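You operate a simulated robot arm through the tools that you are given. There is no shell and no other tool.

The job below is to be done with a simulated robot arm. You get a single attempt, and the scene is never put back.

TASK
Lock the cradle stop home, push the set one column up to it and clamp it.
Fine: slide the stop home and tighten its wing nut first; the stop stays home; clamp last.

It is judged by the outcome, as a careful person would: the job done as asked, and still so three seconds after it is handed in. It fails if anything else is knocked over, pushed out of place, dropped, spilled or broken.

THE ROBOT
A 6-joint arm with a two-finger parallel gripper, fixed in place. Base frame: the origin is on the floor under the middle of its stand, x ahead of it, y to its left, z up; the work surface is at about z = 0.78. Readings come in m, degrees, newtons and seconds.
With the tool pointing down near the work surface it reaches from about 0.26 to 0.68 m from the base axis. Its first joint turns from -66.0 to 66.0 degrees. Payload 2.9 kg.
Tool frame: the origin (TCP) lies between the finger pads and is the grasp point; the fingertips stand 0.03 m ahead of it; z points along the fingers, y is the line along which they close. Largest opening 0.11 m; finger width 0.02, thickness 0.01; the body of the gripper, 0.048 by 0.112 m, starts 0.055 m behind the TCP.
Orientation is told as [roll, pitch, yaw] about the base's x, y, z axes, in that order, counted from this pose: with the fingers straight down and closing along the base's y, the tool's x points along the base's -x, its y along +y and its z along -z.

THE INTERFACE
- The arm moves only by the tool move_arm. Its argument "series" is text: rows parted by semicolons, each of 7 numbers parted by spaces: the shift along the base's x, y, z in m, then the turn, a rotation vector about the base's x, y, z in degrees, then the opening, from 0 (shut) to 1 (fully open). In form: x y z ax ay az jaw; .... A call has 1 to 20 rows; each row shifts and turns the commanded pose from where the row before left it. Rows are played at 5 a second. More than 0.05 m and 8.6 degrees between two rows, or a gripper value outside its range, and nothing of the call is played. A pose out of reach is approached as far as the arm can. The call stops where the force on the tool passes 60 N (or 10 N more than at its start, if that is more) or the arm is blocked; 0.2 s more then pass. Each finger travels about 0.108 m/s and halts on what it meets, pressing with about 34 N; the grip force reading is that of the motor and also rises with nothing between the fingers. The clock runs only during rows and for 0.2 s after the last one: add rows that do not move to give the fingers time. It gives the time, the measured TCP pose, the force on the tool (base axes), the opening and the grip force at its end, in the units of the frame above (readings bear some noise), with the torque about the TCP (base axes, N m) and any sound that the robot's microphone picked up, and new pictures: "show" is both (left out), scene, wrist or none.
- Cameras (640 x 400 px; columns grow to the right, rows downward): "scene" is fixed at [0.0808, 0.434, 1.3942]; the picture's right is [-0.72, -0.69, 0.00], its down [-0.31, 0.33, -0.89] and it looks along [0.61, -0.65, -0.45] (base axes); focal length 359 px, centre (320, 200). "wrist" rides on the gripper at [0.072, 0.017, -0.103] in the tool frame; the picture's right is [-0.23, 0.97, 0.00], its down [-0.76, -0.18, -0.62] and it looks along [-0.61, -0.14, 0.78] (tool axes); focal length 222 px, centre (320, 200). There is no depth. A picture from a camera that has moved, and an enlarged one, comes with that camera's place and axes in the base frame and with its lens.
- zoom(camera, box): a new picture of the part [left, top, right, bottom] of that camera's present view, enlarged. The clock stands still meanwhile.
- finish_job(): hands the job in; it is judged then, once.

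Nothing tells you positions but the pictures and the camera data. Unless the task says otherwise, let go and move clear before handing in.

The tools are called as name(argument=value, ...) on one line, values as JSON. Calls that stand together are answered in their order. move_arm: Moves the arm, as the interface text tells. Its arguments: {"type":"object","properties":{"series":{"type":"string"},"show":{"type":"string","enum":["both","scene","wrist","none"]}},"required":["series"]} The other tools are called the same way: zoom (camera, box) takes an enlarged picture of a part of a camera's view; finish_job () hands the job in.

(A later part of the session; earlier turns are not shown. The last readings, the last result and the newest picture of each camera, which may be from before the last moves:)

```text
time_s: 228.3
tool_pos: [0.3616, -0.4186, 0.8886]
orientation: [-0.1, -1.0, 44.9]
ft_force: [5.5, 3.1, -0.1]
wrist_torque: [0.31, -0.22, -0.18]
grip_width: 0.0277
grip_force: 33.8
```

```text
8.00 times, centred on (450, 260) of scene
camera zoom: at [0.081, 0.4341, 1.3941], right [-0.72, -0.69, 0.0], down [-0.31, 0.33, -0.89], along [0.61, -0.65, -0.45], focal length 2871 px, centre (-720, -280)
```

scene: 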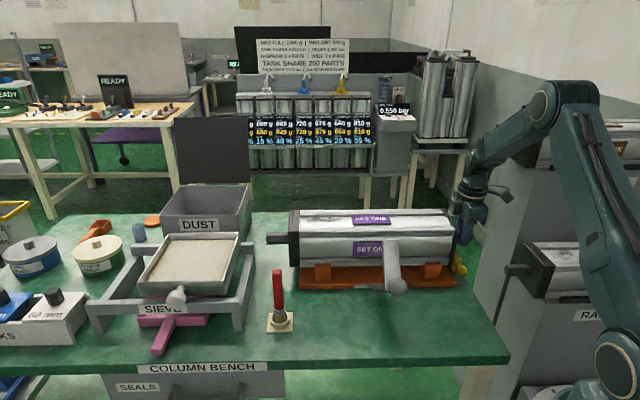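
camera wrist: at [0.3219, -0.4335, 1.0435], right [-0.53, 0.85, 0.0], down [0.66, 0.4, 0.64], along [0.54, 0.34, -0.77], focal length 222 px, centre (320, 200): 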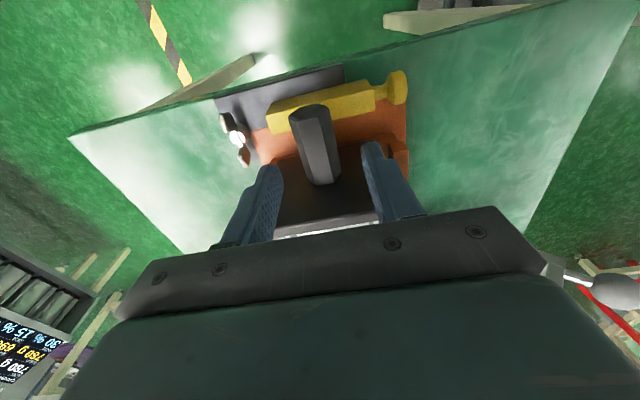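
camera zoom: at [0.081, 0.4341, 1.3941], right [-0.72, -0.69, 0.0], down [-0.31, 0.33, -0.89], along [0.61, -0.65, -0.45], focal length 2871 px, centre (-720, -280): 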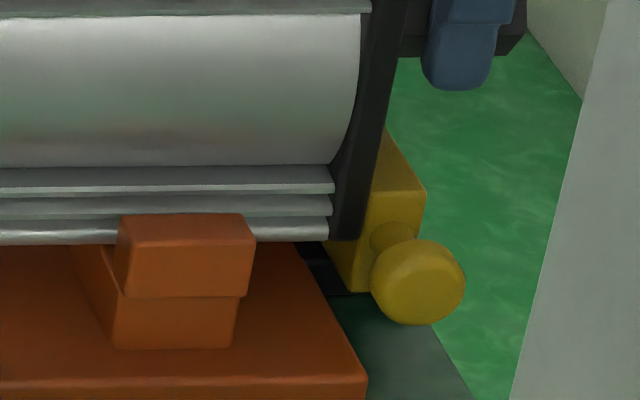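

The column is now in contact and has carried the stop about 3 mm with it, as expected. I'll let go here, then push the stop home by its knob. That carries the column back with it, so the two stay in contact exactly at the home position.

move_arm(series="0 0 0 0 0 0 0.3; 0 0 0 0 0 0 0.5; 0 0 0 0 0 0 0.5; 0 0 0.03 0 0 0 0.5; 0 0 0.035 0 0 0 0.5; -0.006 0.0085 0.003 0 0 -8.2 0.5; -0.006 0.0085 0.003 0 0 -8.2 0.5; -0.006 0.0085 0.003 0 0 -8.2 0.5; -0.006 0.0085 0.003 0 0 -8.2 0.5; -0.006 0.0085 0.003 0 0 -8.2 0.5; -0.006 0.0085 0.003 0 0 -8.2 0.5; -0.006 0.0085 0.003 0 0 -8.2 0.5; -0.006 0.0085 0.003 0 0 -8.2 0.5; -0.006 0.0085 0.003 0 0 -8.2 0.5; -0.006 0.0085 0.003 0 0 -8.2 0.5; -0.006 0.0085 0 0 0 -8.0 0.5; 0 0 -0.01 -4.5 -4.5 0 0.5; 0 0 -0.01 -4.5 -4.5 0 0.5; 0 0 -0.01 -4.4 -4.4 0 0.5; 0 0 0 0 0 0 0.5", show="both")

zoom(camera="wrist", box=[230, 70, 430, 210])

zoom(camera="scene", box=[420, 220, 480, 290])

```text
time_s: 232.5
tool_pos: [0.2941, -0.3265, 0.9524]
orientation: [-0.1, -20.1, -45.2]
ft_force: [-0.5, 0.3, 0.0]
wrist_torque: [0.0, 0.01, -0.01]
grip_width: 0.0549
grip_force: 0.1
camera wrist: at [0.2334, -0.2403, 1.025], right [0.84, 0.53, 0.08], down [0.23, -0.48, 0.85], along [0.49, -0.69, -0.53], focal length 222 px, centre (320, 200)
```

scene: 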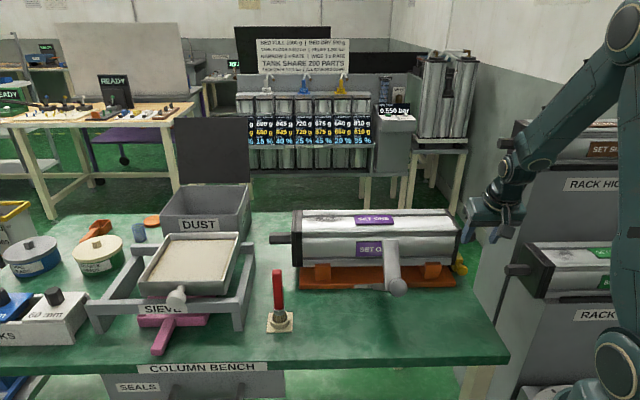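
wrist: 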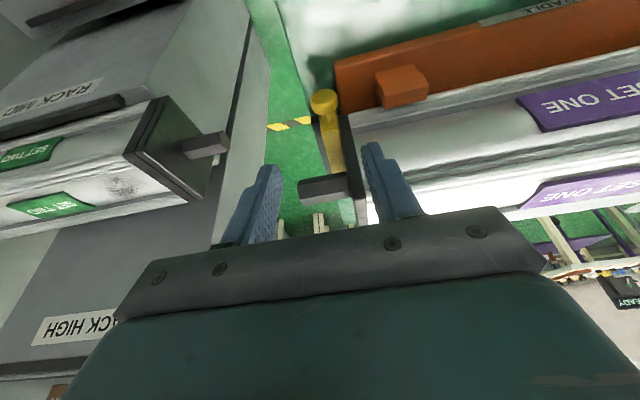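

```text
2.86 times, centred on (330, 140) of wrist
camera zoom: at [0.2334, -0.2403, 1.025], right [0.84, 0.53, 0.08], down [0.23, -0.48, 0.85], along [0.49, -0.69, -0.53], focal length 635 px, centre (291, 371)
```

zoom: 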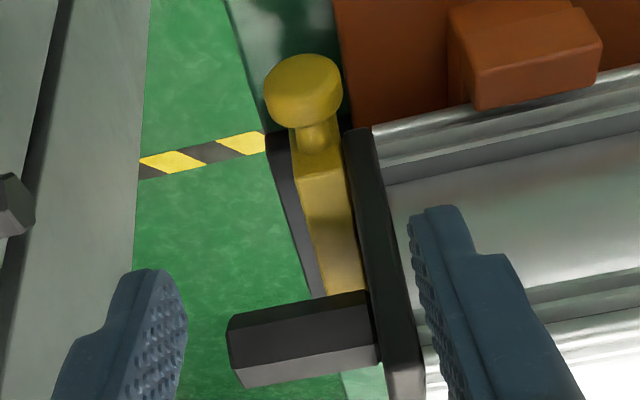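

```text
5.71 times, centred on (450, 255) of scene
camera zoom: at [0.0808, 0.4341, 1.3942], right [-0.72, -0.69, 0.0], down [-0.31, 0.33, -0.89], along [0.61, -0.65, -0.45], focal length 2050 px, centre (-423, -114)
```

zoom: 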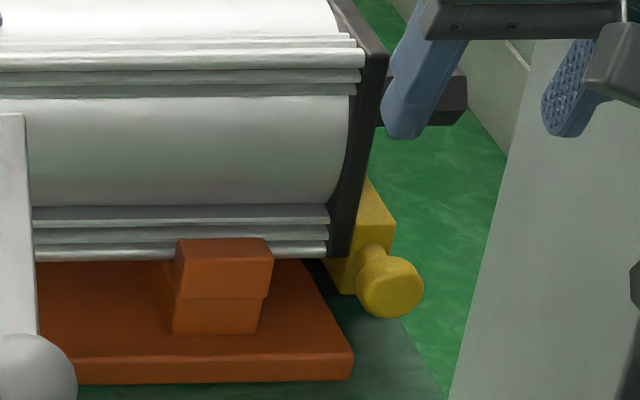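

The end cap sits against the bar. I'll push the knob from its outer side with closed fingers, so that nothing pulls on it when I leave.

move_arm(series="0.0026 -0.0102 -0.03 0 0 0 0.2; 0.0026 -0.0102 -0.03 0 0 0 0; 0.0026 -0.0102 -0.03 0 0 0 0; 0.0025 -0.0102 -0.03 0 0 0 0; 0 0 0 0 0 0 0", show="wrist")

zoom(camera="wrist", box=[230, 90, 430, 230])

```text
time_s: 233.7
tool_pos: [0.3064, -0.3682, 0.8338]
orientation: [0.0, -20.0, -45.0]
ft_force: [0.6, -0.2, -0.3]
wrist_torque: [0.02, 0.01, 0.03]
grip_width: 0.0
grip_force: 34.0
camera wrist: at [0.2453, -0.2818, 0.9056], right [0.84, 0.54, 0.08], down [0.23, -0.48, 0.85], along [0.49, -0.69, -0.53], focal length 222 px, centre (320, 200)
```

wrist: 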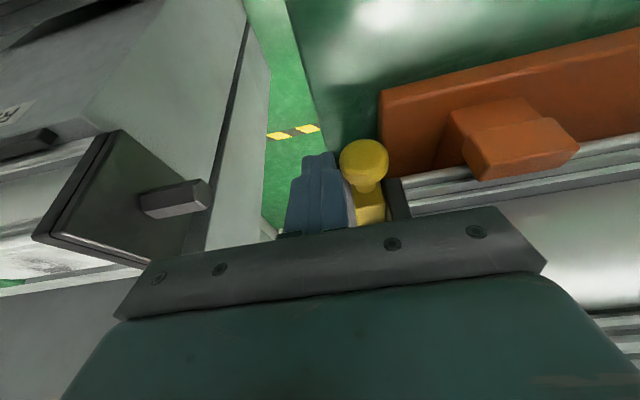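

```text
2.86 times, centred on (330, 160) of wrist
camera zoom: at [0.2453, -0.2818, 0.9056], right [0.84, 0.54, 0.08], down [0.23, -0.48, 0.85], along [0.49, -0.69, -0.53], focal length 635 px, centre (291, 314)
```

zoom: 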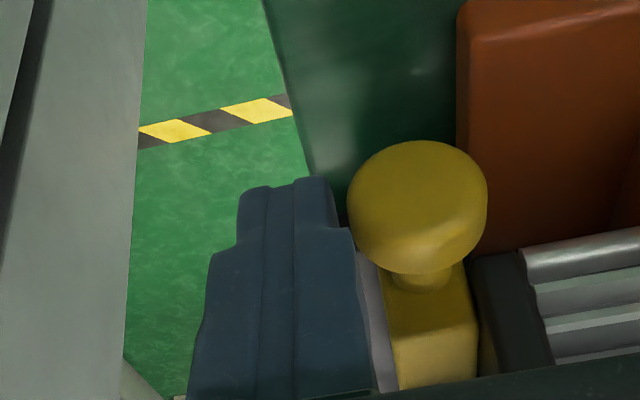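

move_arm(series="0.0014 0.0014 0 0 0 0 0; 0.0014 0.0014 0 0 0 0 0; 0 0 0 0 0 0 0", show="none")

move_arm(series="0.0011 0.0011 0 0 0 0 0; 0.0011 0.0011 0 0 0 0 0; 0 0 0 0 0 0 0", show="none")

move_arm(series="0.0011 0.0011 0 0 0 0 0; 0 0 0 0 0 0 0", show="none")

zoom(camera="scene", box=[420, 220, 480, 290])

```text
time_s: 234.5
tool_pos: [0.3088, -0.3635, 0.8317]
orientation: [0.1, -20.0, -45.3]
ft_force: [0.0, 0.1, -0.4]
wrist_torque: [-0.02, -0.01, 0.01]
grip_width: 0.0003
grip_force: 34.1
```

```text
time_s: 235.3
tool_pos: [0.3104, -0.3628, 0.8336]
orientation: [-0.1, -20.1, -45.2]
ft_force: [-2.7, -7.0, -0.2]
wrist_torque: [-0.1, 0.05, -0.07]
grip_width: 0.0002
grip_force: 34.0
```

```text
time_s: 235.9
tool_pos: [0.311, -0.3622, 0.834]
orientation: [-0.1, -20.0, -45.2]
ft_force: [-6.2, -9.6, 2.6]
wrist_torque: [-0.1, 0.06, -0.08]
grip_width: 0.0002
grip_force: 34.0
```

```text
5.71 times, centred on (450, 255) of scene
camera zoom: at [0.0807, 0.4338, 1.3942], right [-0.72, -0.69, 0.0], down [-0.31, 0.33, -0.89], along [0.61, -0.65, -0.45], focal length 2050 px, centre (-423, -114)
```

zoom: 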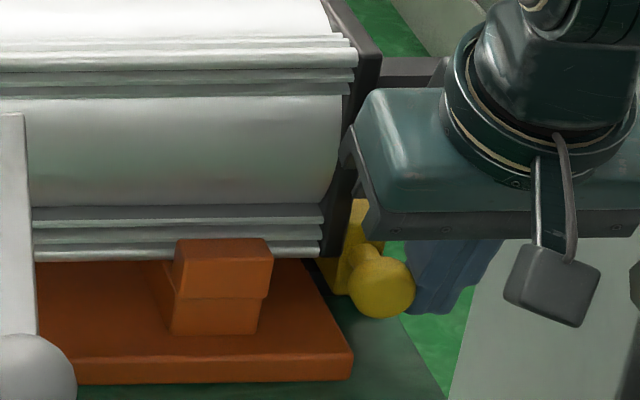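

move_arm(series="0.0011 0.0011 0 0 0 0 0; 0 0 0 0 0 0 0", show="none")

move_arm(series="0.0009 0.0009 0 0 0 0 0; 0 0 0 0 0 0 0", show="none")

zoom(camera="scene", box=[420, 220, 480, 290])

```text
time_s: 236.5
tool_pos: [0.3123, -0.3604, 0.8328]
orientation: [-0.2, -20.1, -45.2]
ft_force: [-10.5, -18.4, 0.8]
wrist_torque: [-0.27, 0.13, -0.17]
grip_width: 0.0
grip_force: 33.8
```

```text
time_s: 237.1
tool_pos: [0.3115, -0.3611, 0.8329]
orientation: [-0.6, -19.9, -45.3]
ft_force: [-15.0, -22.4, 2.6]
wrist_torque: [-0.25, 0.19, -0.18]
grip_width: 0.0
grip_force: 34.0
```

```text
5.71 times, centred on (450, 255) of scene
camera zoom: at [0.0805, 0.4336, 1.3943], right [-0.72, -0.69, 0.0], down [-0.31, 0.33, -0.89], along [0.61, -0.65, -0.45], focal length 2050 px, centre (-423, -114)
```

zoom: 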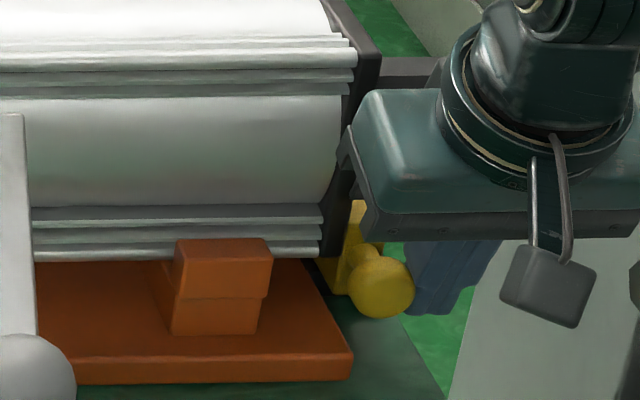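

The stop is firmly home again (26 N, no movement) with the column against it. I'll back away and look at the clamp lever.

move_arm(series="-0.005 -0.005 0 0 0 0 0; -0.004 -0.004 0.01 0 0 0 0; -0.009 0.009 0.03 0 0 0 0; -0.009 0.009 0.035 0 0 0 0; 0 0.01 0.035 4.7 4.7 0 0.3; 0.005 0.02 0.03 4.7 4.7 0 0.6; 0.005 0.03 0.02 4.5 4.5 0 0.6; 0.005 0.03 0 0 0 0 0.6; 0 0 0 0 0 0 0.6")

zoom(camera="scene", box=[420, 220, 480, 290])

zoom(camera="scene", box=[340, 210, 440, 310])

```text
time_s: 239.1
tool_pos: [0.2995, -0.2602, 0.9928]
orientation: [-0.1, -0.3, -45.2]
ft_force: [-0.2, 0.3, -0.9]
wrist_torque: [0.02, -0.01, -0.02]
grip_width: 0.0661
grip_force: 0.0
camera wrist: at [0.2596, -0.1968, 1.0964], right [0.85, 0.53, 0.0], down [0.41, -0.66, 0.63], along [0.33, -0.53, -0.78], focal length 222 px, centre (320, 200)
```

scene: 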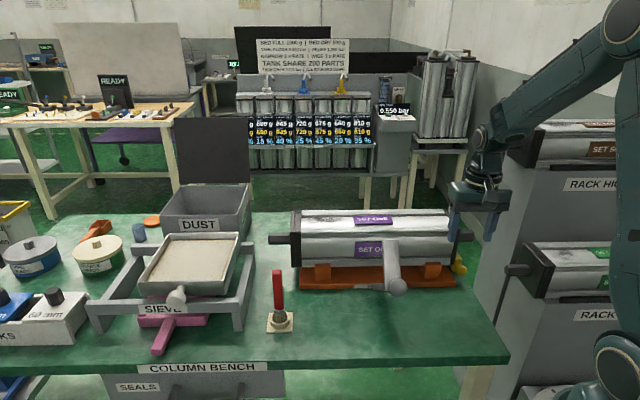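
wrist: 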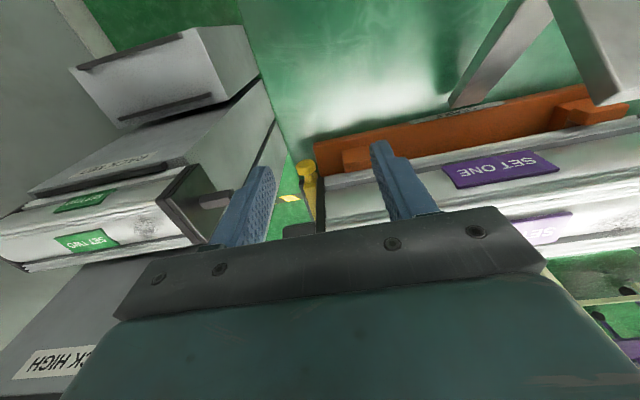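

```text
5.71 times, centred on (450, 255) of scene
camera zoom: at [0.0808, 0.4341, 1.3942], right [-0.72, -0.69, 0.0], down [-0.31, 0.33, -0.89], along [0.61, -0.65, -0.45], focal length 2050 px, centre (-423, -114)
```

zoom: 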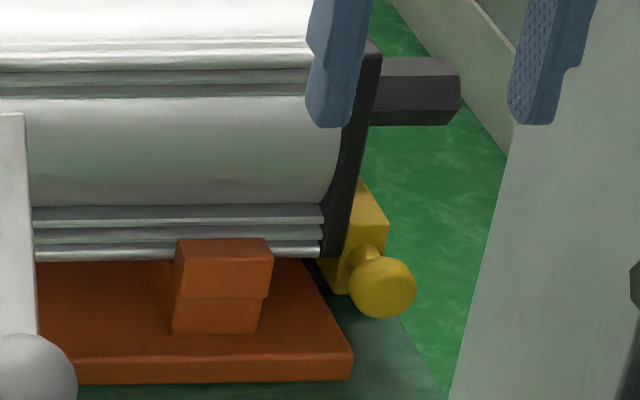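

```text
4.00 times, centred on (390, 260) of scene
camera zoom: at [0.0808, 0.4341, 1.3942], right [-0.72, -0.69, 0.0], down [-0.31, 0.33, -0.89], along [0.61, -0.65, -0.45], focal length 1435 px, centre (40, -40)
```

zoom: 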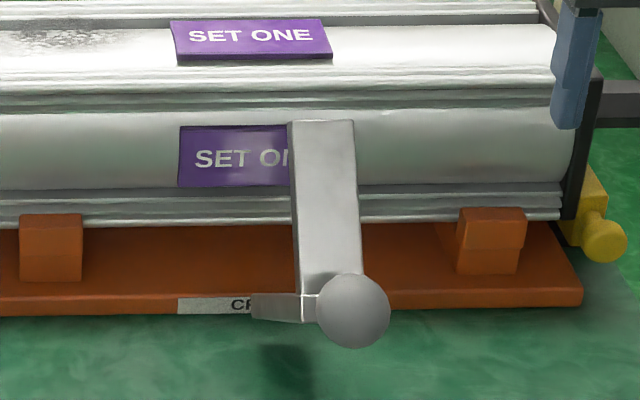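

move_arm(series="-0.002 0.036 0.0214 0 0 0 0.6; -0.002 0.036 0.0214 0 0 0 0.6; -0.002 0.036 0.0214 0 0 0 0.6; -0.002 0.036 0.0214 0 0 0 0.6; -0.002 0.036 0.0214 0 0 0 0.6; 0 0 0 0 0 0 0.6", show="wrist")

zoom(camera="wrist", box=[240, 40, 480, 220])

```text
time_s: 240.5
tool_pos: [0.2909, -0.0822, 1.1012]
orientation: [-0.1, -0.4, -45.2]
ft_force: [0.9, 0.8, -0.4]
wrist_torque: [0.01, 0.01, 0.0]
grip_width: 0.0658
grip_force: 0.1
camera wrist: at [0.2503, -0.0172, 1.204], right [0.85, 0.53, 0.0], down [0.41, -0.66, 0.63], along [0.33, -0.53, -0.78], focal length 222 px, centre (320, 200)
```

wrist: 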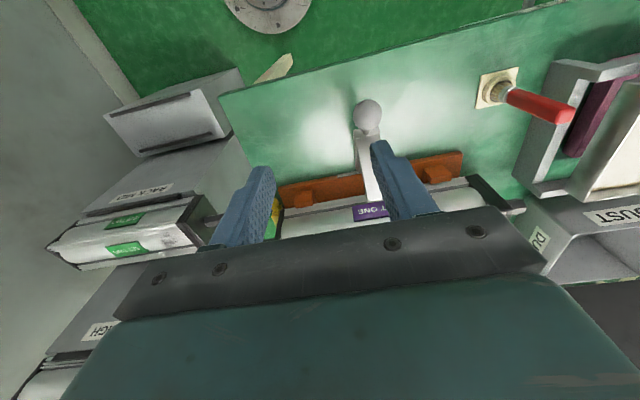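

```text
2.22 times, centred on (360, 130) of wrist
camera zoom: at [0.2503, -0.0172, 1.204], right [0.85, 0.53, 0.0], down [0.41, -0.66, 0.63], along [0.33, -0.53, -0.78], focal length 494 px, centre (231, 356)
```

zoom: 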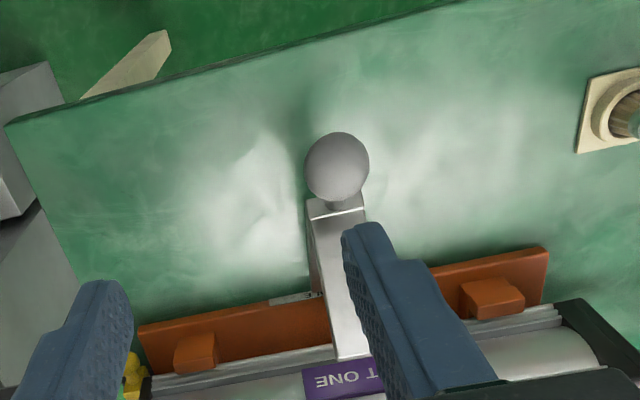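

The clamp ball is at about (0.344, -0.063, 0.935). I'll straddle it from above with the jaws along the column's direction, so it can pivot in the grip as the lever swings.

move_arm(series="0.0266 0.0098 -0.02 0 0 0 0.6; 0.0265 0.0098 -0.02 0 0 0 0.6; 0 0 -0.03 0 0 0 0.6; 0 0 -0.03 0 0 0 0.6; 0 0 -0.03 0 0 0 0.6; 0 0 -0.026 0 0 0 0.6; 0 0 0 0 0 0 0.6")

zoom(camera="wrist", box=[200, 60, 460, 240])

zoom(camera="scene", box=[340, 180, 460, 310])

```text
time_s: 242.1
tool_pos: [0.3448, -0.0593, 0.9422]
orientation: [-0.1, -0.3, -45.2]
ft_force: [-0.1, -0.3, 1.3]
wrist_torque: [0.0, 0.01, -0.01]
grip_width: 0.0661
grip_force: 0.1
camera wrist: at [0.3043, 0.0049, 1.0447], right [0.85, 0.53, 0.0], down [0.41, -0.66, 0.63], along [0.33, -0.53, -0.78], focal length 222 px, centre (320, 200)
```

scene: 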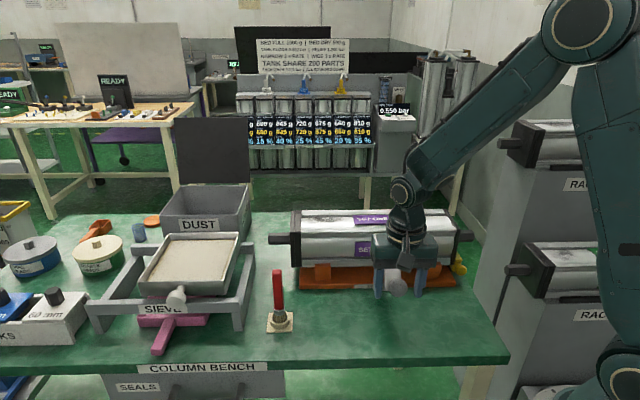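
wrist: 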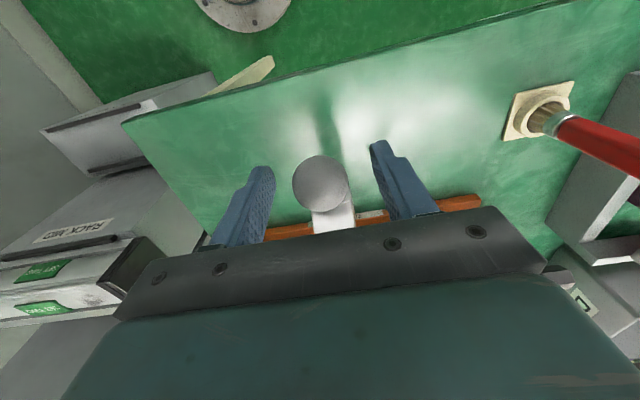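

```text
2.22 times, centred on (330, 150) of wrist
camera zoom: at [0.3043, 0.0049, 1.0447], right [0.85, 0.53, 0.0], down [0.41, -0.66, 0.63], along [0.33, -0.53, -0.78], focal length 494 px, centre (298, 311)
```

zoom: 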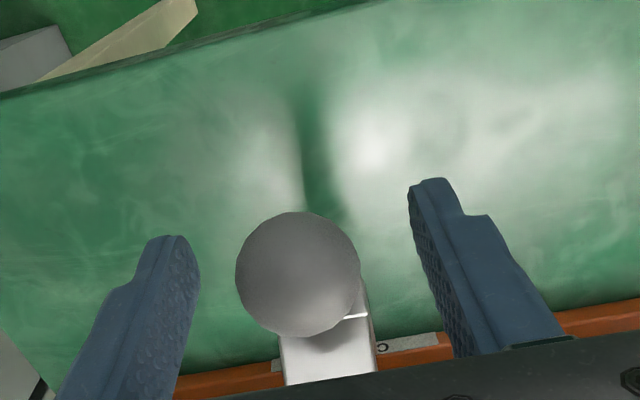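

```text
3.08 times, centred on (400, 245) of scene
camera zoom: at [0.0809, 0.434, 1.3942], right [-0.72, -0.69, 0.0], down [-0.31, 0.33, -0.89], along [0.61, -0.65, -0.45], focal length 1104 px, centre (74, 62)
```

zoom: 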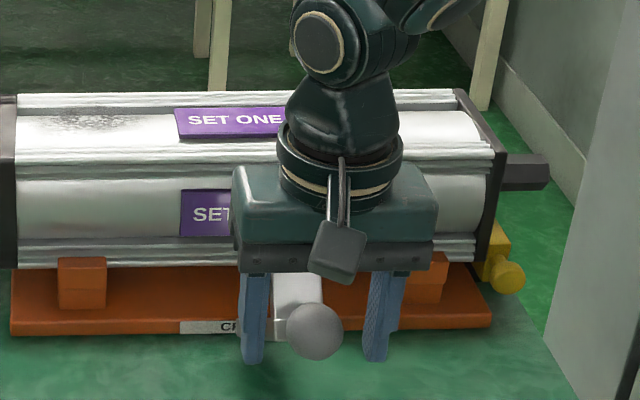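

move_arm(series="0 0 0 0 0 0 0.4; 0 0 0 0 0 0 0.15; 0 0 0 0 0 0 0.15; 0 0 0 0 0 0 0.15", show="wrist")

zoom(camera="wrist", box=[200, 60, 460, 240])

```text
time_s: 243.1
tool_pos: [0.3434, -0.0587, 0.9418]
orientation: [-0.2, -0.4, -45.3]
ft_force: [-6.8, -8.5, -2.2]
wrist_torque: [-0.15, 0.14, -0.1]
grip_width: 0.0348
grip_force: 45.0
camera wrist: at [0.304, 0.0043, 1.0448], right [0.85, 0.52, 0.0], down [0.41, -0.66, 0.63], along [0.33, -0.54, -0.78], focal length 222 px, centre (320, 200)
```

wrist: 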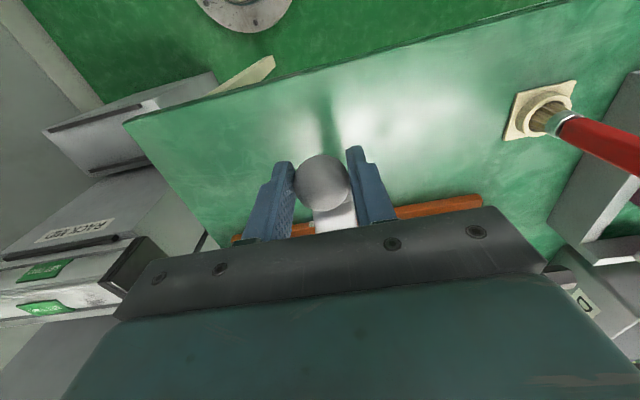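

```text
2.22 times, centred on (330, 150) of wrist
camera zoom: at [0.304, 0.0043, 1.0448], right [0.85, 0.52, 0.0], down [0.41, -0.66, 0.63], along [0.33, -0.54, -0.78], focal length 494 px, centre (298, 311)
```

zoom: 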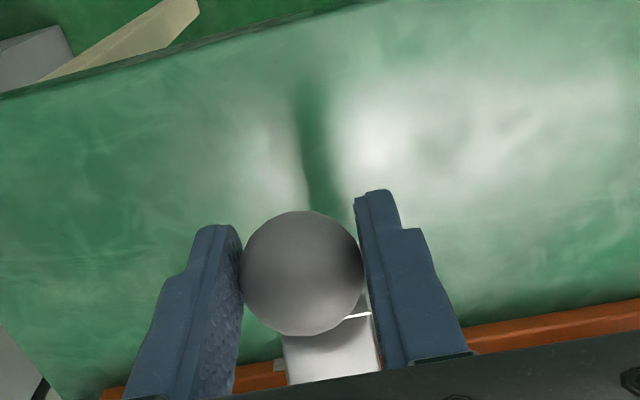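

The ball is gripped. I'll swing it along the arc towards the column in small steps, checking forces to keep to the lever's true path.

move_arm(series="-0.0008 -0.0008 0 0 0 0 0.15; 0.0074 -0.0074 0.0105 0 0 0 0.15; 0.0079 -0.0079 0.0098 0 0 0 0.15; 0 0 0 0 0 0 0.15", show="scene")

zoom(camera="scene", box=[340, 180, 460, 310])

```text
time_s: 244.1
tool_pos: [0.3573, -0.0748, 0.9641]
orientation: [0.0, -0.2, -45.0]
ft_force: [-9.1, 10.2, 4.0]
wrist_torque: [0.96, 1.01, 0.05]
grip_width: 0.0349
grip_force: 44.8
```

scene: 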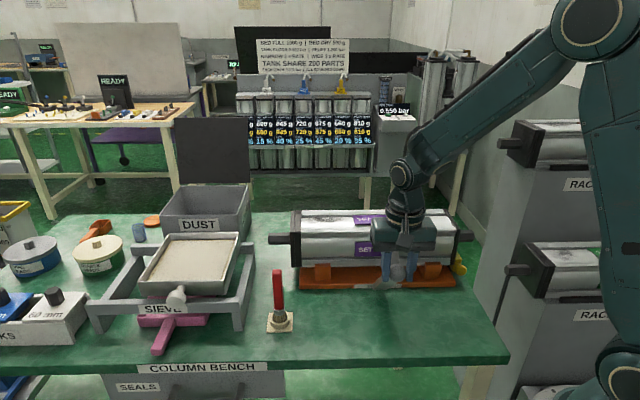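

```text
3.08 times, centred on (400, 245) of scene
camera zoom: at [0.0806, 0.4343, 1.3941], right [-0.72, -0.69, 0.0], down [-0.31, 0.33, -0.89], along [0.61, -0.65, -0.45], focal length 1104 px, centre (74, 62)
```

zoom: 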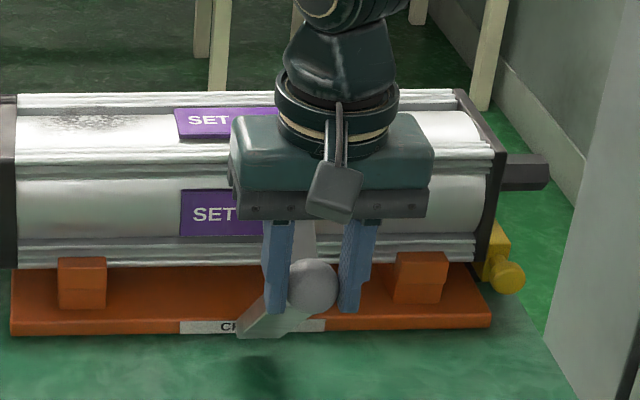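

move_arm(series="0.0083 -0.0083 0.009 0 0 0 0.15; 0.0088 -0.0088 0.0082 0 0 0 0.15; 0 0 0 0 0 0 0.15", show="scene")

zoom(camera="scene", box=[340, 180, 460, 310])

```text
time_s: 244.9
tool_pos: [0.3767, -0.0935, 0.9813]
orientation: [0.1, -0.5, -45.0]
ft_force: [5.5, 11.6, -4.2]
wrist_torque: [0.93, 0.76, 0.04]
grip_width: 0.0348
grip_force: 44.8
```

scene: 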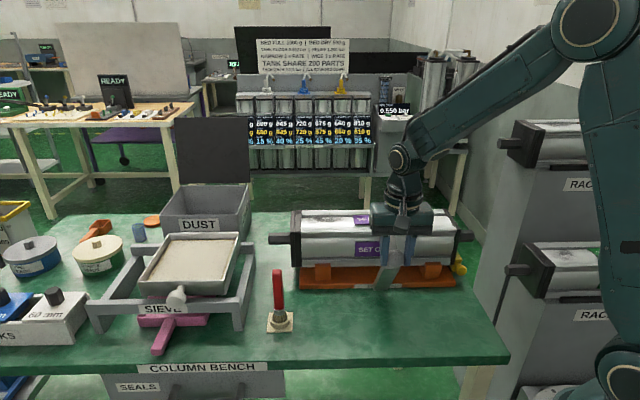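

```text
3.08 times, centred on (400, 245) of scene
camera zoom: at [0.0811, 0.4344, 1.394], right [-0.72, -0.69, 0.0], down [-0.31, 0.33, -0.89], along [0.61, -0.65, -0.45], focal length 1104 px, centre (74, 62)
```

zoom: 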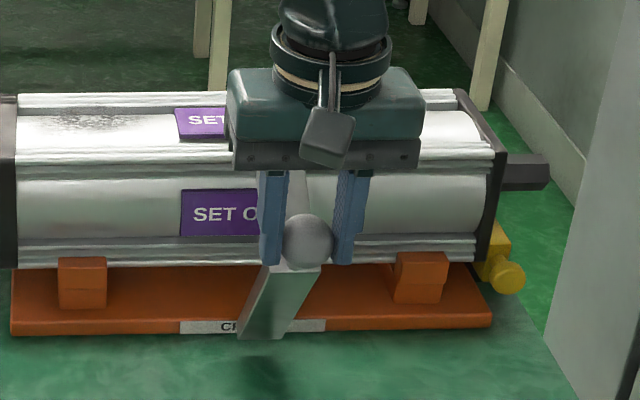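

move_arm(series="0.0102 -0.0082 0.0072 0 0 0 0.15; 0.0095 -0.0095 0.0064 0 0 0 0.15; 0 0 0 0 0 0 0.15", show="none")

move_arm(series="0.0098 -0.0098 0.0053 0 0 0 0.15; 0.01 -0.01 0.0044 0 0 0 0.15; 0 0 0 0 0 0 0.15", show="scene")

zoom(camera="scene", box=[340, 150, 480, 310])

```text
time_s: 245.7
tool_pos: [0.3956, -0.113, 0.994]
orientation: [-0.2, -0.2, -45.4]
ft_force: [-12.3, -1.8, -1.4]
wrist_torque: [0.79, 1.12, -0.11]
grip_width: 0.0352
grip_force: 44.6
```

```text
time_s: 246.5
tool_pos: [0.4134, -0.1316, 1.0041]
orientation: [-0.2, -0.2, -45.4]
ft_force: [-12.8, -6.2, -8.4]
wrist_torque: [0.75, 1.1, -0.02]
grip_width: 0.0349
grip_force: 44.8
```

scene: 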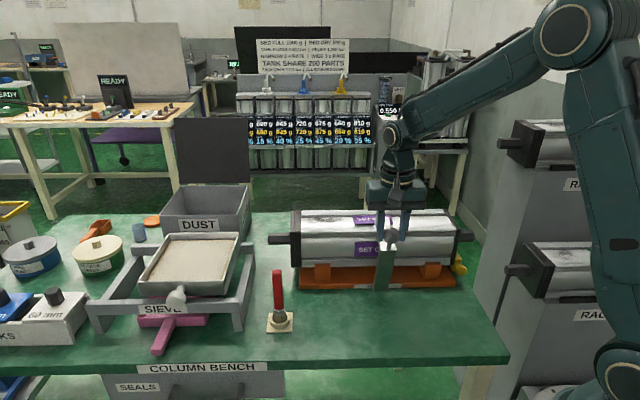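

```text
2.50 times, centred on (410, 230) of scene
camera zoom: at [0.0806, 0.4338, 1.3942], right [-0.72, -0.69, 0.0], down [-0.31, 0.33, -0.89], along [0.61, -0.65, -0.45], focal length 897 px, centre (95, 125)
```

zoom: 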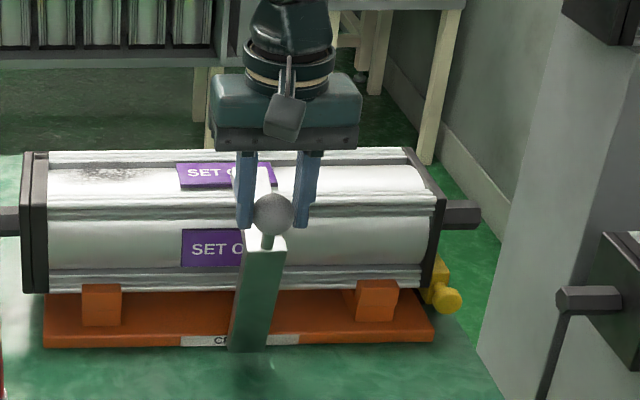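

move_arm(series="0.0093 -0.0113 0.0025 0 0 0 0.15; 0.0104 -0.0104 0.0019 0 0 0 0.15; 0 0 0 0 0 0 0.15", show="none")

move_arm(series="0.0105 -0.0105 0.001 0 0 0 0.15; 0 0 0 0 0 0 0.15", show="both")

zoom(camera="scene", box=[340, 150, 480, 310])

```text
time_s: 247.3
tool_pos: [0.4352, -0.1516, 1.0099]
orientation: [-0.1, -0.4, -45.0]
ft_force: [-4.6, 6.0, 7.3]
wrist_torque: [0.99, 1.03, 0.04]
grip_width: 0.0349
grip_force: 45.2
```

```text
time_s: 247.9
tool_pos: [0.4449, -0.1621, 1.0103]
orientation: [0.1, -0.4, -45.0]
ft_force: [1.5, 9.1, 5.1]
wrist_torque: [0.96, 0.73, -0.02]
grip_width: 0.0348
grip_force: 44.9
camera wrist: at [0.4055, -0.0983, 1.1133], right [0.85, 0.53, 0.0], down [0.41, -0.66, 0.63], along [0.33, -0.53, -0.78], focal length 222 px, centre (320, 200)
```

scene: 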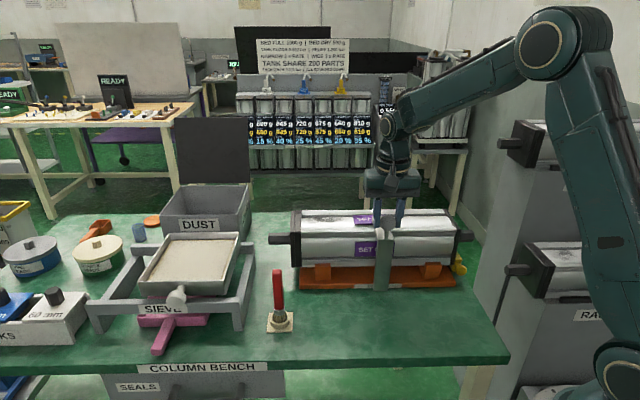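
wrist: 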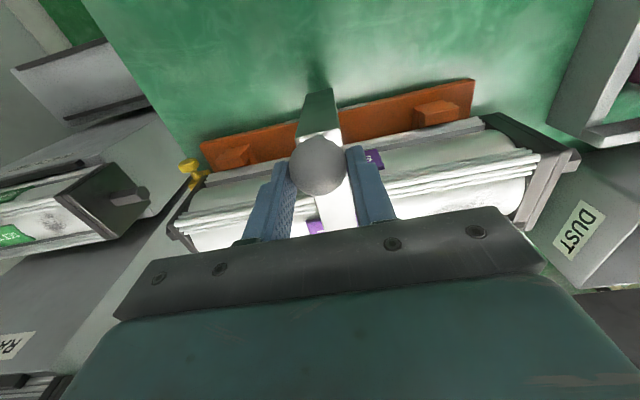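

```text
2.50 times, centred on (410, 230) of scene
camera zoom: at [0.0809, 0.4343, 1.3941], right [-0.72, -0.69, 0.0], down [-0.31, 0.33, -0.89], along [0.61, -0.65, -0.45], focal length 897 px, centre (95, 125)
```

zoom: 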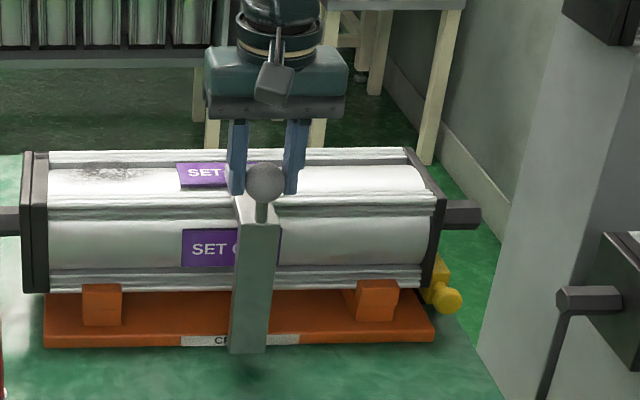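

move_arm(series="0.0105 -0.0105 0.0003 0 0 0 0.15; 0 0 0 0 0 0 0.15", show="none")

move_arm(series="0.0053 -0.0053 -0.0005 0 0 0 0.15; 0 0 0 0 0 0 0.15", show="scene")

zoom(camera="scene", box=[340, 150, 480, 310])

```text
time_s: 248.5
tool_pos: [0.454, -0.171, 1.0107]
orientation: [-0.1, 0.2, -44.9]
ft_force: [-12.4, 28.7, -2.5]
wrist_torque: [0.45, 0.2, -0.03]
grip_width: 0.0352
grip_force: 45.4
```

```text
time_s: 249.1
tool_pos: [0.4608, -0.1805, 1.01]
orientation: [-0.1, -0.5, -45.3]
ft_force: [1.8, -2.0, 0.7]
wrist_torque: [-0.06, -0.03, -0.02]
grip_width: 0.0164
grip_force: 0.0
```

scene: 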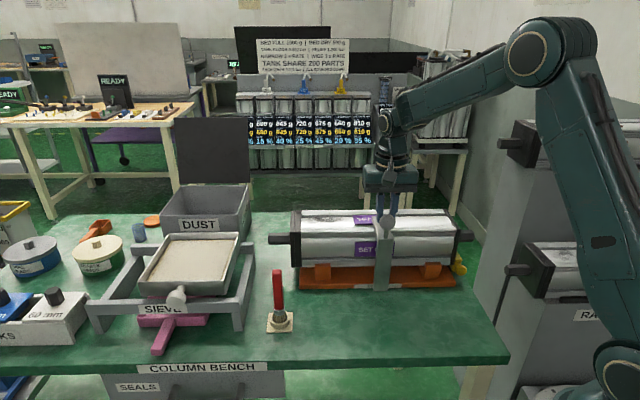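

```text
2.50 times, centred on (410, 230) of scene
camera zoom: at [0.0809, 0.434, 1.3942], right [-0.72, -0.69, 0.0], down [-0.31, 0.33, -0.89], along [0.61, -0.65, -0.45], focal length 897 px, centre (95, 125)
```

zoom: 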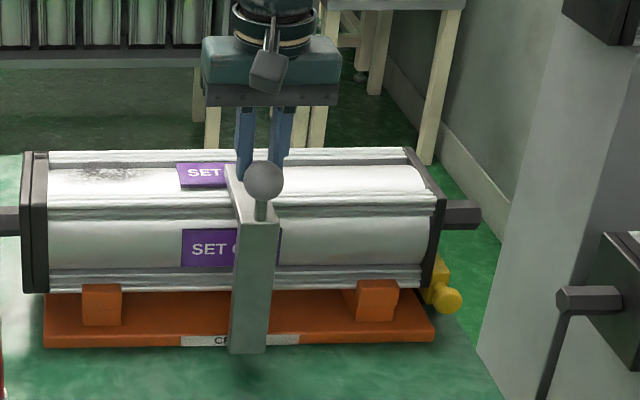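

The lever came up against about 29 N and then the jaws slipped past the ball. I'll lift clear and see how far the clamp has closed.

move_arm(series="0 0 0.03 0 0 0 0.15; 0 0 0.04 0 0 0 0; -0.02 0.02 0.03 0 0 0 0; -0.03 0.03 0 0 0 0 0; 0 0 0 0 0 0 0")

zoom(camera="wrist", box=[180, 40, 480, 230])

zoom(camera="scene", box=[340, 190, 440, 310])

```text
time_s: 250.3
tool_pos: [0.41, -0.1304, 1.1098]
orientation: [-0.1, -0.2, -45.2]
ft_force: [-0.1, -0.5, 0.9]
wrist_torque: [-0.05, 0.02, 0.0]
grip_width: 0.0
grip_force: 34.0
camera wrist: at [0.371, -0.0665, 1.2132], right [0.85, 0.53, 0.0], down [0.41, -0.66, 0.63], along [0.33, -0.53, -0.78], focal length 222 px, centre (320, 200)
```

scene: 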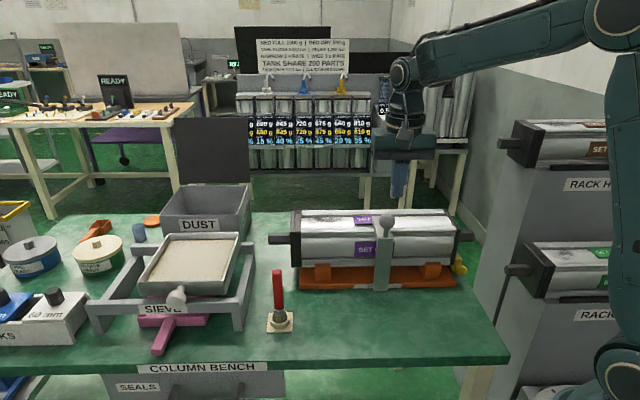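
wrist: 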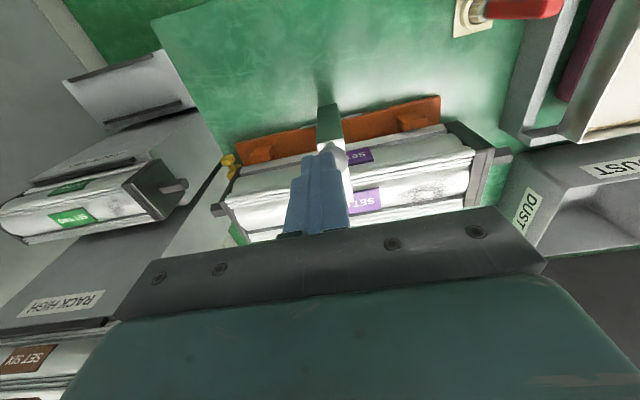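

```text
2.11 times, centred on (330, 135) of wrist
camera zoom: at [0.371, -0.0665, 1.2132], right [0.85, 0.53, 0.0], down [0.41, -0.66, 0.63], along [0.33, -0.53, -0.78], focal length 468 px, centre (299, 337)
```

zoom: 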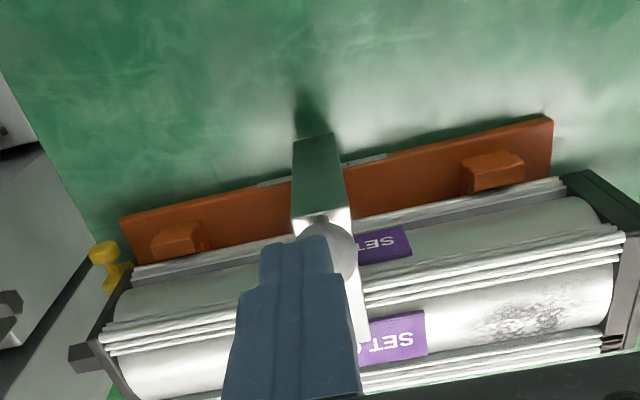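

```text
3.33 times, centred on (390, 250) of scene
camera zoom: at [0.0808, 0.4341, 1.3942], right [-0.72, -0.69, 0.0], down [-0.31, 0.33, -0.89], along [0.61, -0.65, -0.45], focal length 1196 px, centre (87, 33)
```

zoom: 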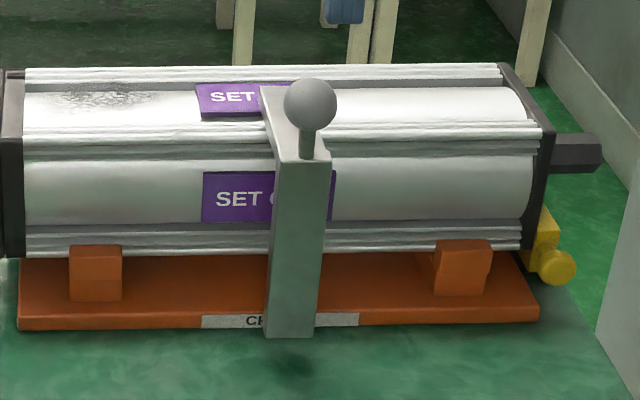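

The clamp arm is over the column and nearly upright, but may not be fully home. I'll push the ball from the robot's side with closed fingers until it seats.

move_arm(series="0.001 0.001 -0.04 0 0 0 0; 0 0 -0.04 0 0 0 0; 0 0 -0.033 0 0 0 0; 0.007 -0.007 0 0 0 0 0; 0 0 0 0 0 0 0", show="wrist")

zoom(camera="wrist", box=[200, 60, 460, 240])

zoom(camera="scene", box=[340, 190, 440, 310])

```text
time_s: 251.5
tool_pos: [0.4193, -0.1358, 0.9974]
orientation: [-0.1, -0.2, -45.3]
ft_force: [0.4, 0.6, -0.3]
wrist_torque: [-0.01, -0.02, 0.01]
grip_width: 0.0
grip_force: 34.3
camera wrist: at [0.3785, -0.0712, 1.0995], right [0.85, 0.53, 0.0], down [0.41, -0.66, 0.63], along [0.33, -0.53, -0.78], focal length 222 px, centre (320, 200)
```

wrist: 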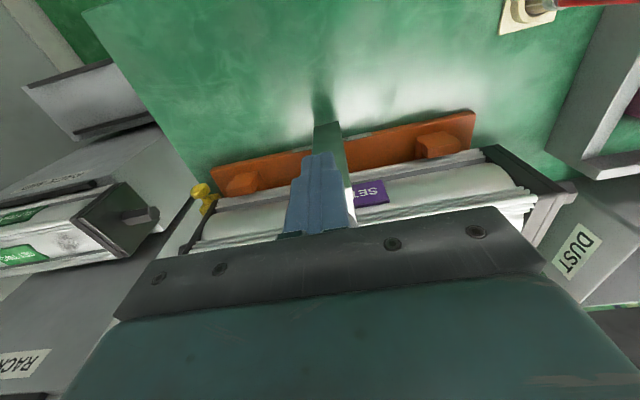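

```text
2.22 times, centred on (330, 150) of wrist
camera zoom: at [0.3785, -0.0712, 1.0995], right [0.85, 0.53, 0.0], down [0.41, -0.66, 0.63], along [0.33, -0.53, -0.78], focal length 494 px, centre (298, 311)
```

zoom: 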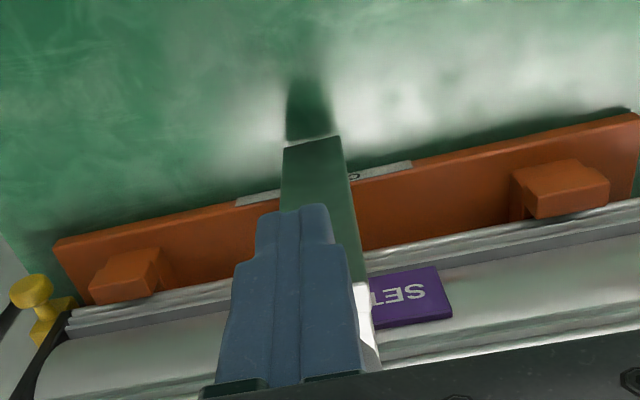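

```text
3.33 times, centred on (390, 250) of scene
camera zoom: at [0.0809, 0.434, 1.3942], right [-0.72, -0.69, 0.0], down [-0.31, 0.33, -0.89], along [0.61, -0.65, -0.45], focal length 1196 px, centre (87, 33)
```

zoom: 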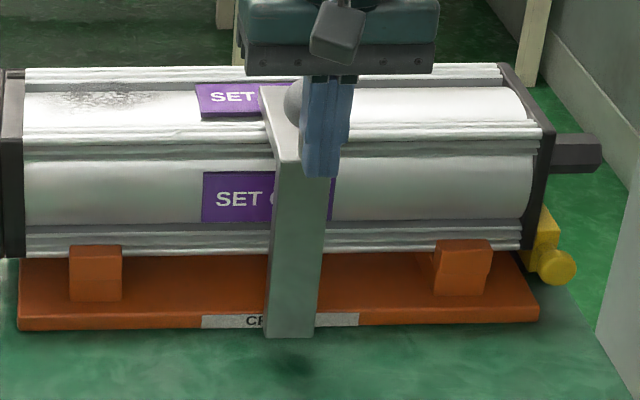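

move_arm(series="0.0042 -0.0042 0 0 0 0 0; 0.0042 -0.0042 0 0 0 0 0; 0 0 0 0 0 0 0", show="none")

move_arm(series="0.0025 -0.0025 0 0 0 0 0; 0 0 0 0 0 0 0", show="none")

move_arm(series="0.0025 -0.0025 0 0 0 0 0; 0 0 0 0 0 0 0", show="none")

move_arm(series="0.0025 -0.0025 0 0 0 0 0; 0 0 0 0 0 0 0", show="none")

```text
time_s: 252.3
tool_pos: [0.4257, -0.1443, 0.997]
orientation: [-0.1, -0.2, -45.2]
ft_force: [0.4, 0.4, 1.0]
wrist_torque: [0.01, 0.01, 0.02]
grip_width: 0.0
grip_force: 34.6
```

```text
time_s: 252.9
tool_pos: [0.428, -0.1444, 0.9959]
orientation: [-0.1, -0.1, -45.0]
ft_force: [-16.3, 13.8, 8.3]
wrist_torque: [-0.06, 0.0, -0.03]
grip_width: 0.0
grip_force: 33.8
```

```text
time_s: 253.5
tool_pos: [0.4272, -0.1452, 0.9964]
orientation: [-0.3, 0.5, -44.8]
ft_force: [-29.1, 33.8, 13.9]
wrist_torque: [-0.05, -0.08, 0.02]
grip_width: 0.0001
grip_force: 34.0
```

```text
time_s: 253.9
tool_pos: [0.4279, -0.1442, 0.9959]
orientation: [-0.4, 1.2, -44.7]
ft_force: [-13.4, 13.9, 8.4]
wrist_torque: [-0.12, -0.07, -0.05]
grip_width: 0.0001
grip_force: 33.6
stopped in row 2: the force on the tool passed its limit at 64 N (the readings are from after the stop); the commanded pose is now the measured one
```

The clamp is hard against its closed stop: 64 N moves it no further. I'll back away and inspect everything.

move_arm(series="-0.007 0.007 0 0 0 0 0; -0.007 0.007 0.01 0 0 0 0; 0 0 0.04 0 0 0 0; 0 0 0.04 0 0 0 0; 0 0 0 0 0 0 0")

zoom(camera="scene", box=[420, 220, 480, 290])

zoom(camera="scene", box=[340, 190, 440, 310])

zoom(camera="scene", box=[240, 190, 500, 350])

```text
time_s: 255.1
tool_pos: [0.4133, -0.1305, 1.0854]
orientation: [-0.4, 0.8, -44.7]
ft_force: [-0.4, -0.2, 0.2]
wrist_torque: [-0.02, 0.0, -0.04]
grip_width: 0.0
grip_force: 33.7
camera wrist: at [0.3756, -0.0692, 1.1903], right [0.85, 0.53, -0.01], down [0.43, -0.67, 0.61], along [0.32, -0.52, -0.79], focal length 222 px, centre (320, 200)
```

scene: 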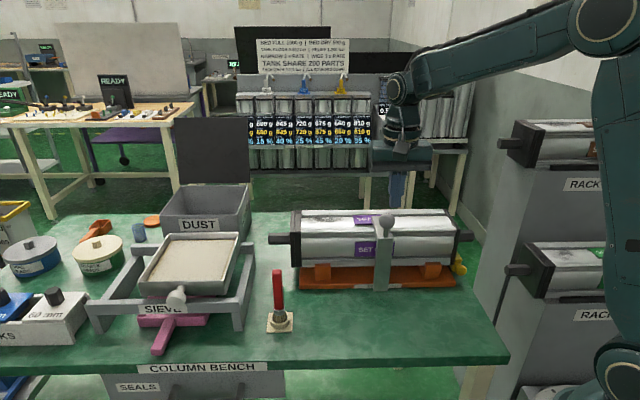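
wrist: 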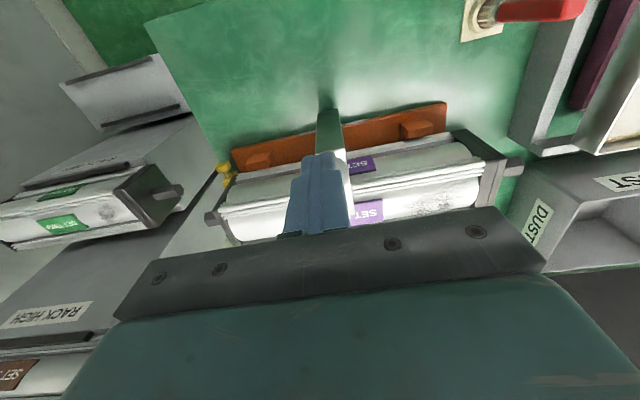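

```text
5.71 times, centred on (450, 255) of scene
camera zoom: at [0.0808, 0.4341, 1.3942], right [-0.72, -0.69, 0.0], down [-0.31, 0.33, -0.89], along [0.61, -0.65, -0.45], focal length 2050 px, centre (-423, -114)
```

zoom: 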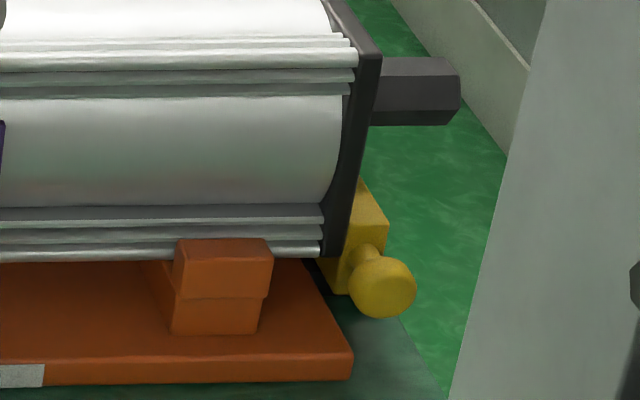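

```text
3.33 times, centred on (390, 250) of scene
camera zoom: at [0.0808, 0.4341, 1.3942], right [-0.72, -0.69, 0.0], down [-0.31, 0.33, -0.89], along [0.61, -0.65, -0.45], focal length 1196 px, centre (87, 33)
```

zoom: 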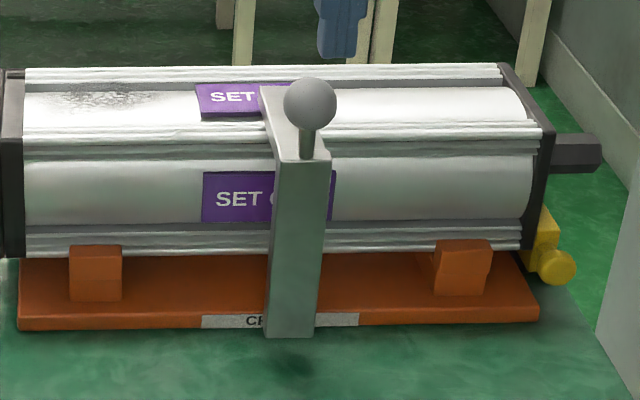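

```text
2.46 times, centred on (370, 270) of scene
camera zoom: at [0.0808, 0.4341, 1.3942], right [-0.72, -0.69, 0.0], down [-0.31, 0.33, -0.89], along [0.61, -0.65, -0.45], focal length 883 px, centre (197, 28)
```

zoom: 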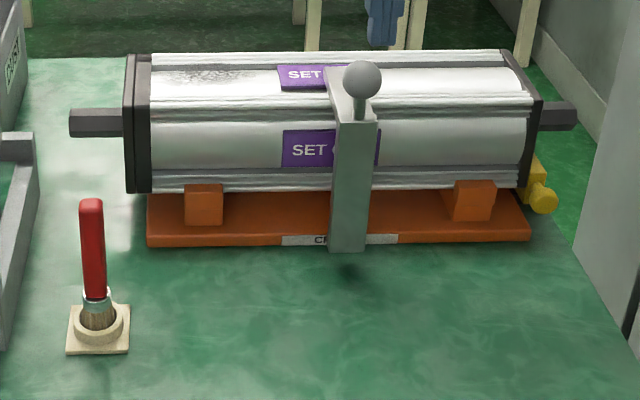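

The clamp is down across the column, the stop's knob is still exactly at home, and the column has not shifted. I'll take a closer look at the stop, its contact with the end cap, and the nut.

move_arm(series="-0.0217 -0.03 -0.01 0.3 -0.5 0 0.5; -0.0217 -0.03 -0.01 0 0 0 0.5; -0.0217 -0.03 -0.01 0 0 0 0.5; -0.0217 -0.03 -0.02 -4.7 -4.7 0 0.5; -0.0217 -0.03 -0.02 -4.7 -4.7 0 0.5; -0.0185 -0.035 -0.02 -4.7 -4.7 0 0.5; 0 0 0 0 0 0 0.5", show="wrist")

zoom(camera="wrist", box=[240, 80, 400, 210])

```text
time_s: 256.7
tool_pos: [0.2876, -0.3171, 0.996]
orientation: [0.1, -19.3, -44.6]
ft_force: [0.7, -0.7, -0.7]
wrist_torque: [-0.01, 0.02, -0.02]
grip_width: 0.0549
grip_force: 0.1
camera wrist: at [0.2263, -0.2317, 1.0697], right [0.84, 0.54, 0.08], down [0.24, -0.49, 0.84], along [0.49, -0.68, -0.54], focal length 222 px, centre (320, 200)
```

wrist: 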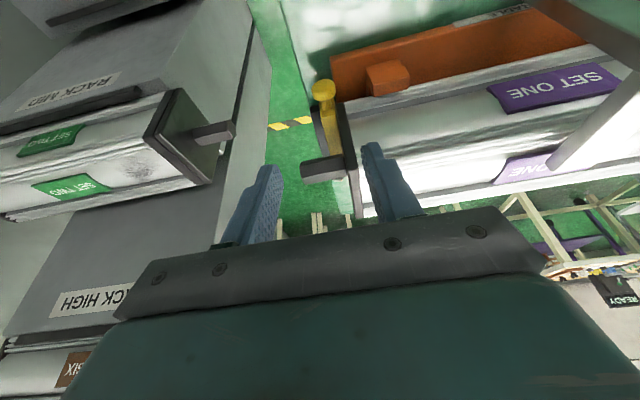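

```text
3.08 times, centred on (320, 145) of wrist
camera zoom: at [0.2263, -0.2317, 1.0697], right [0.84, 0.54, 0.08], down [0.24, -0.49, 0.84], along [0.49, -0.68, -0.54], focal length 684 px, centre (320, 369)
```

zoom: 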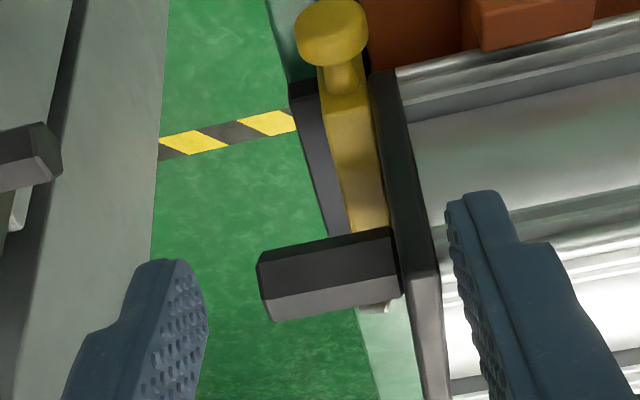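

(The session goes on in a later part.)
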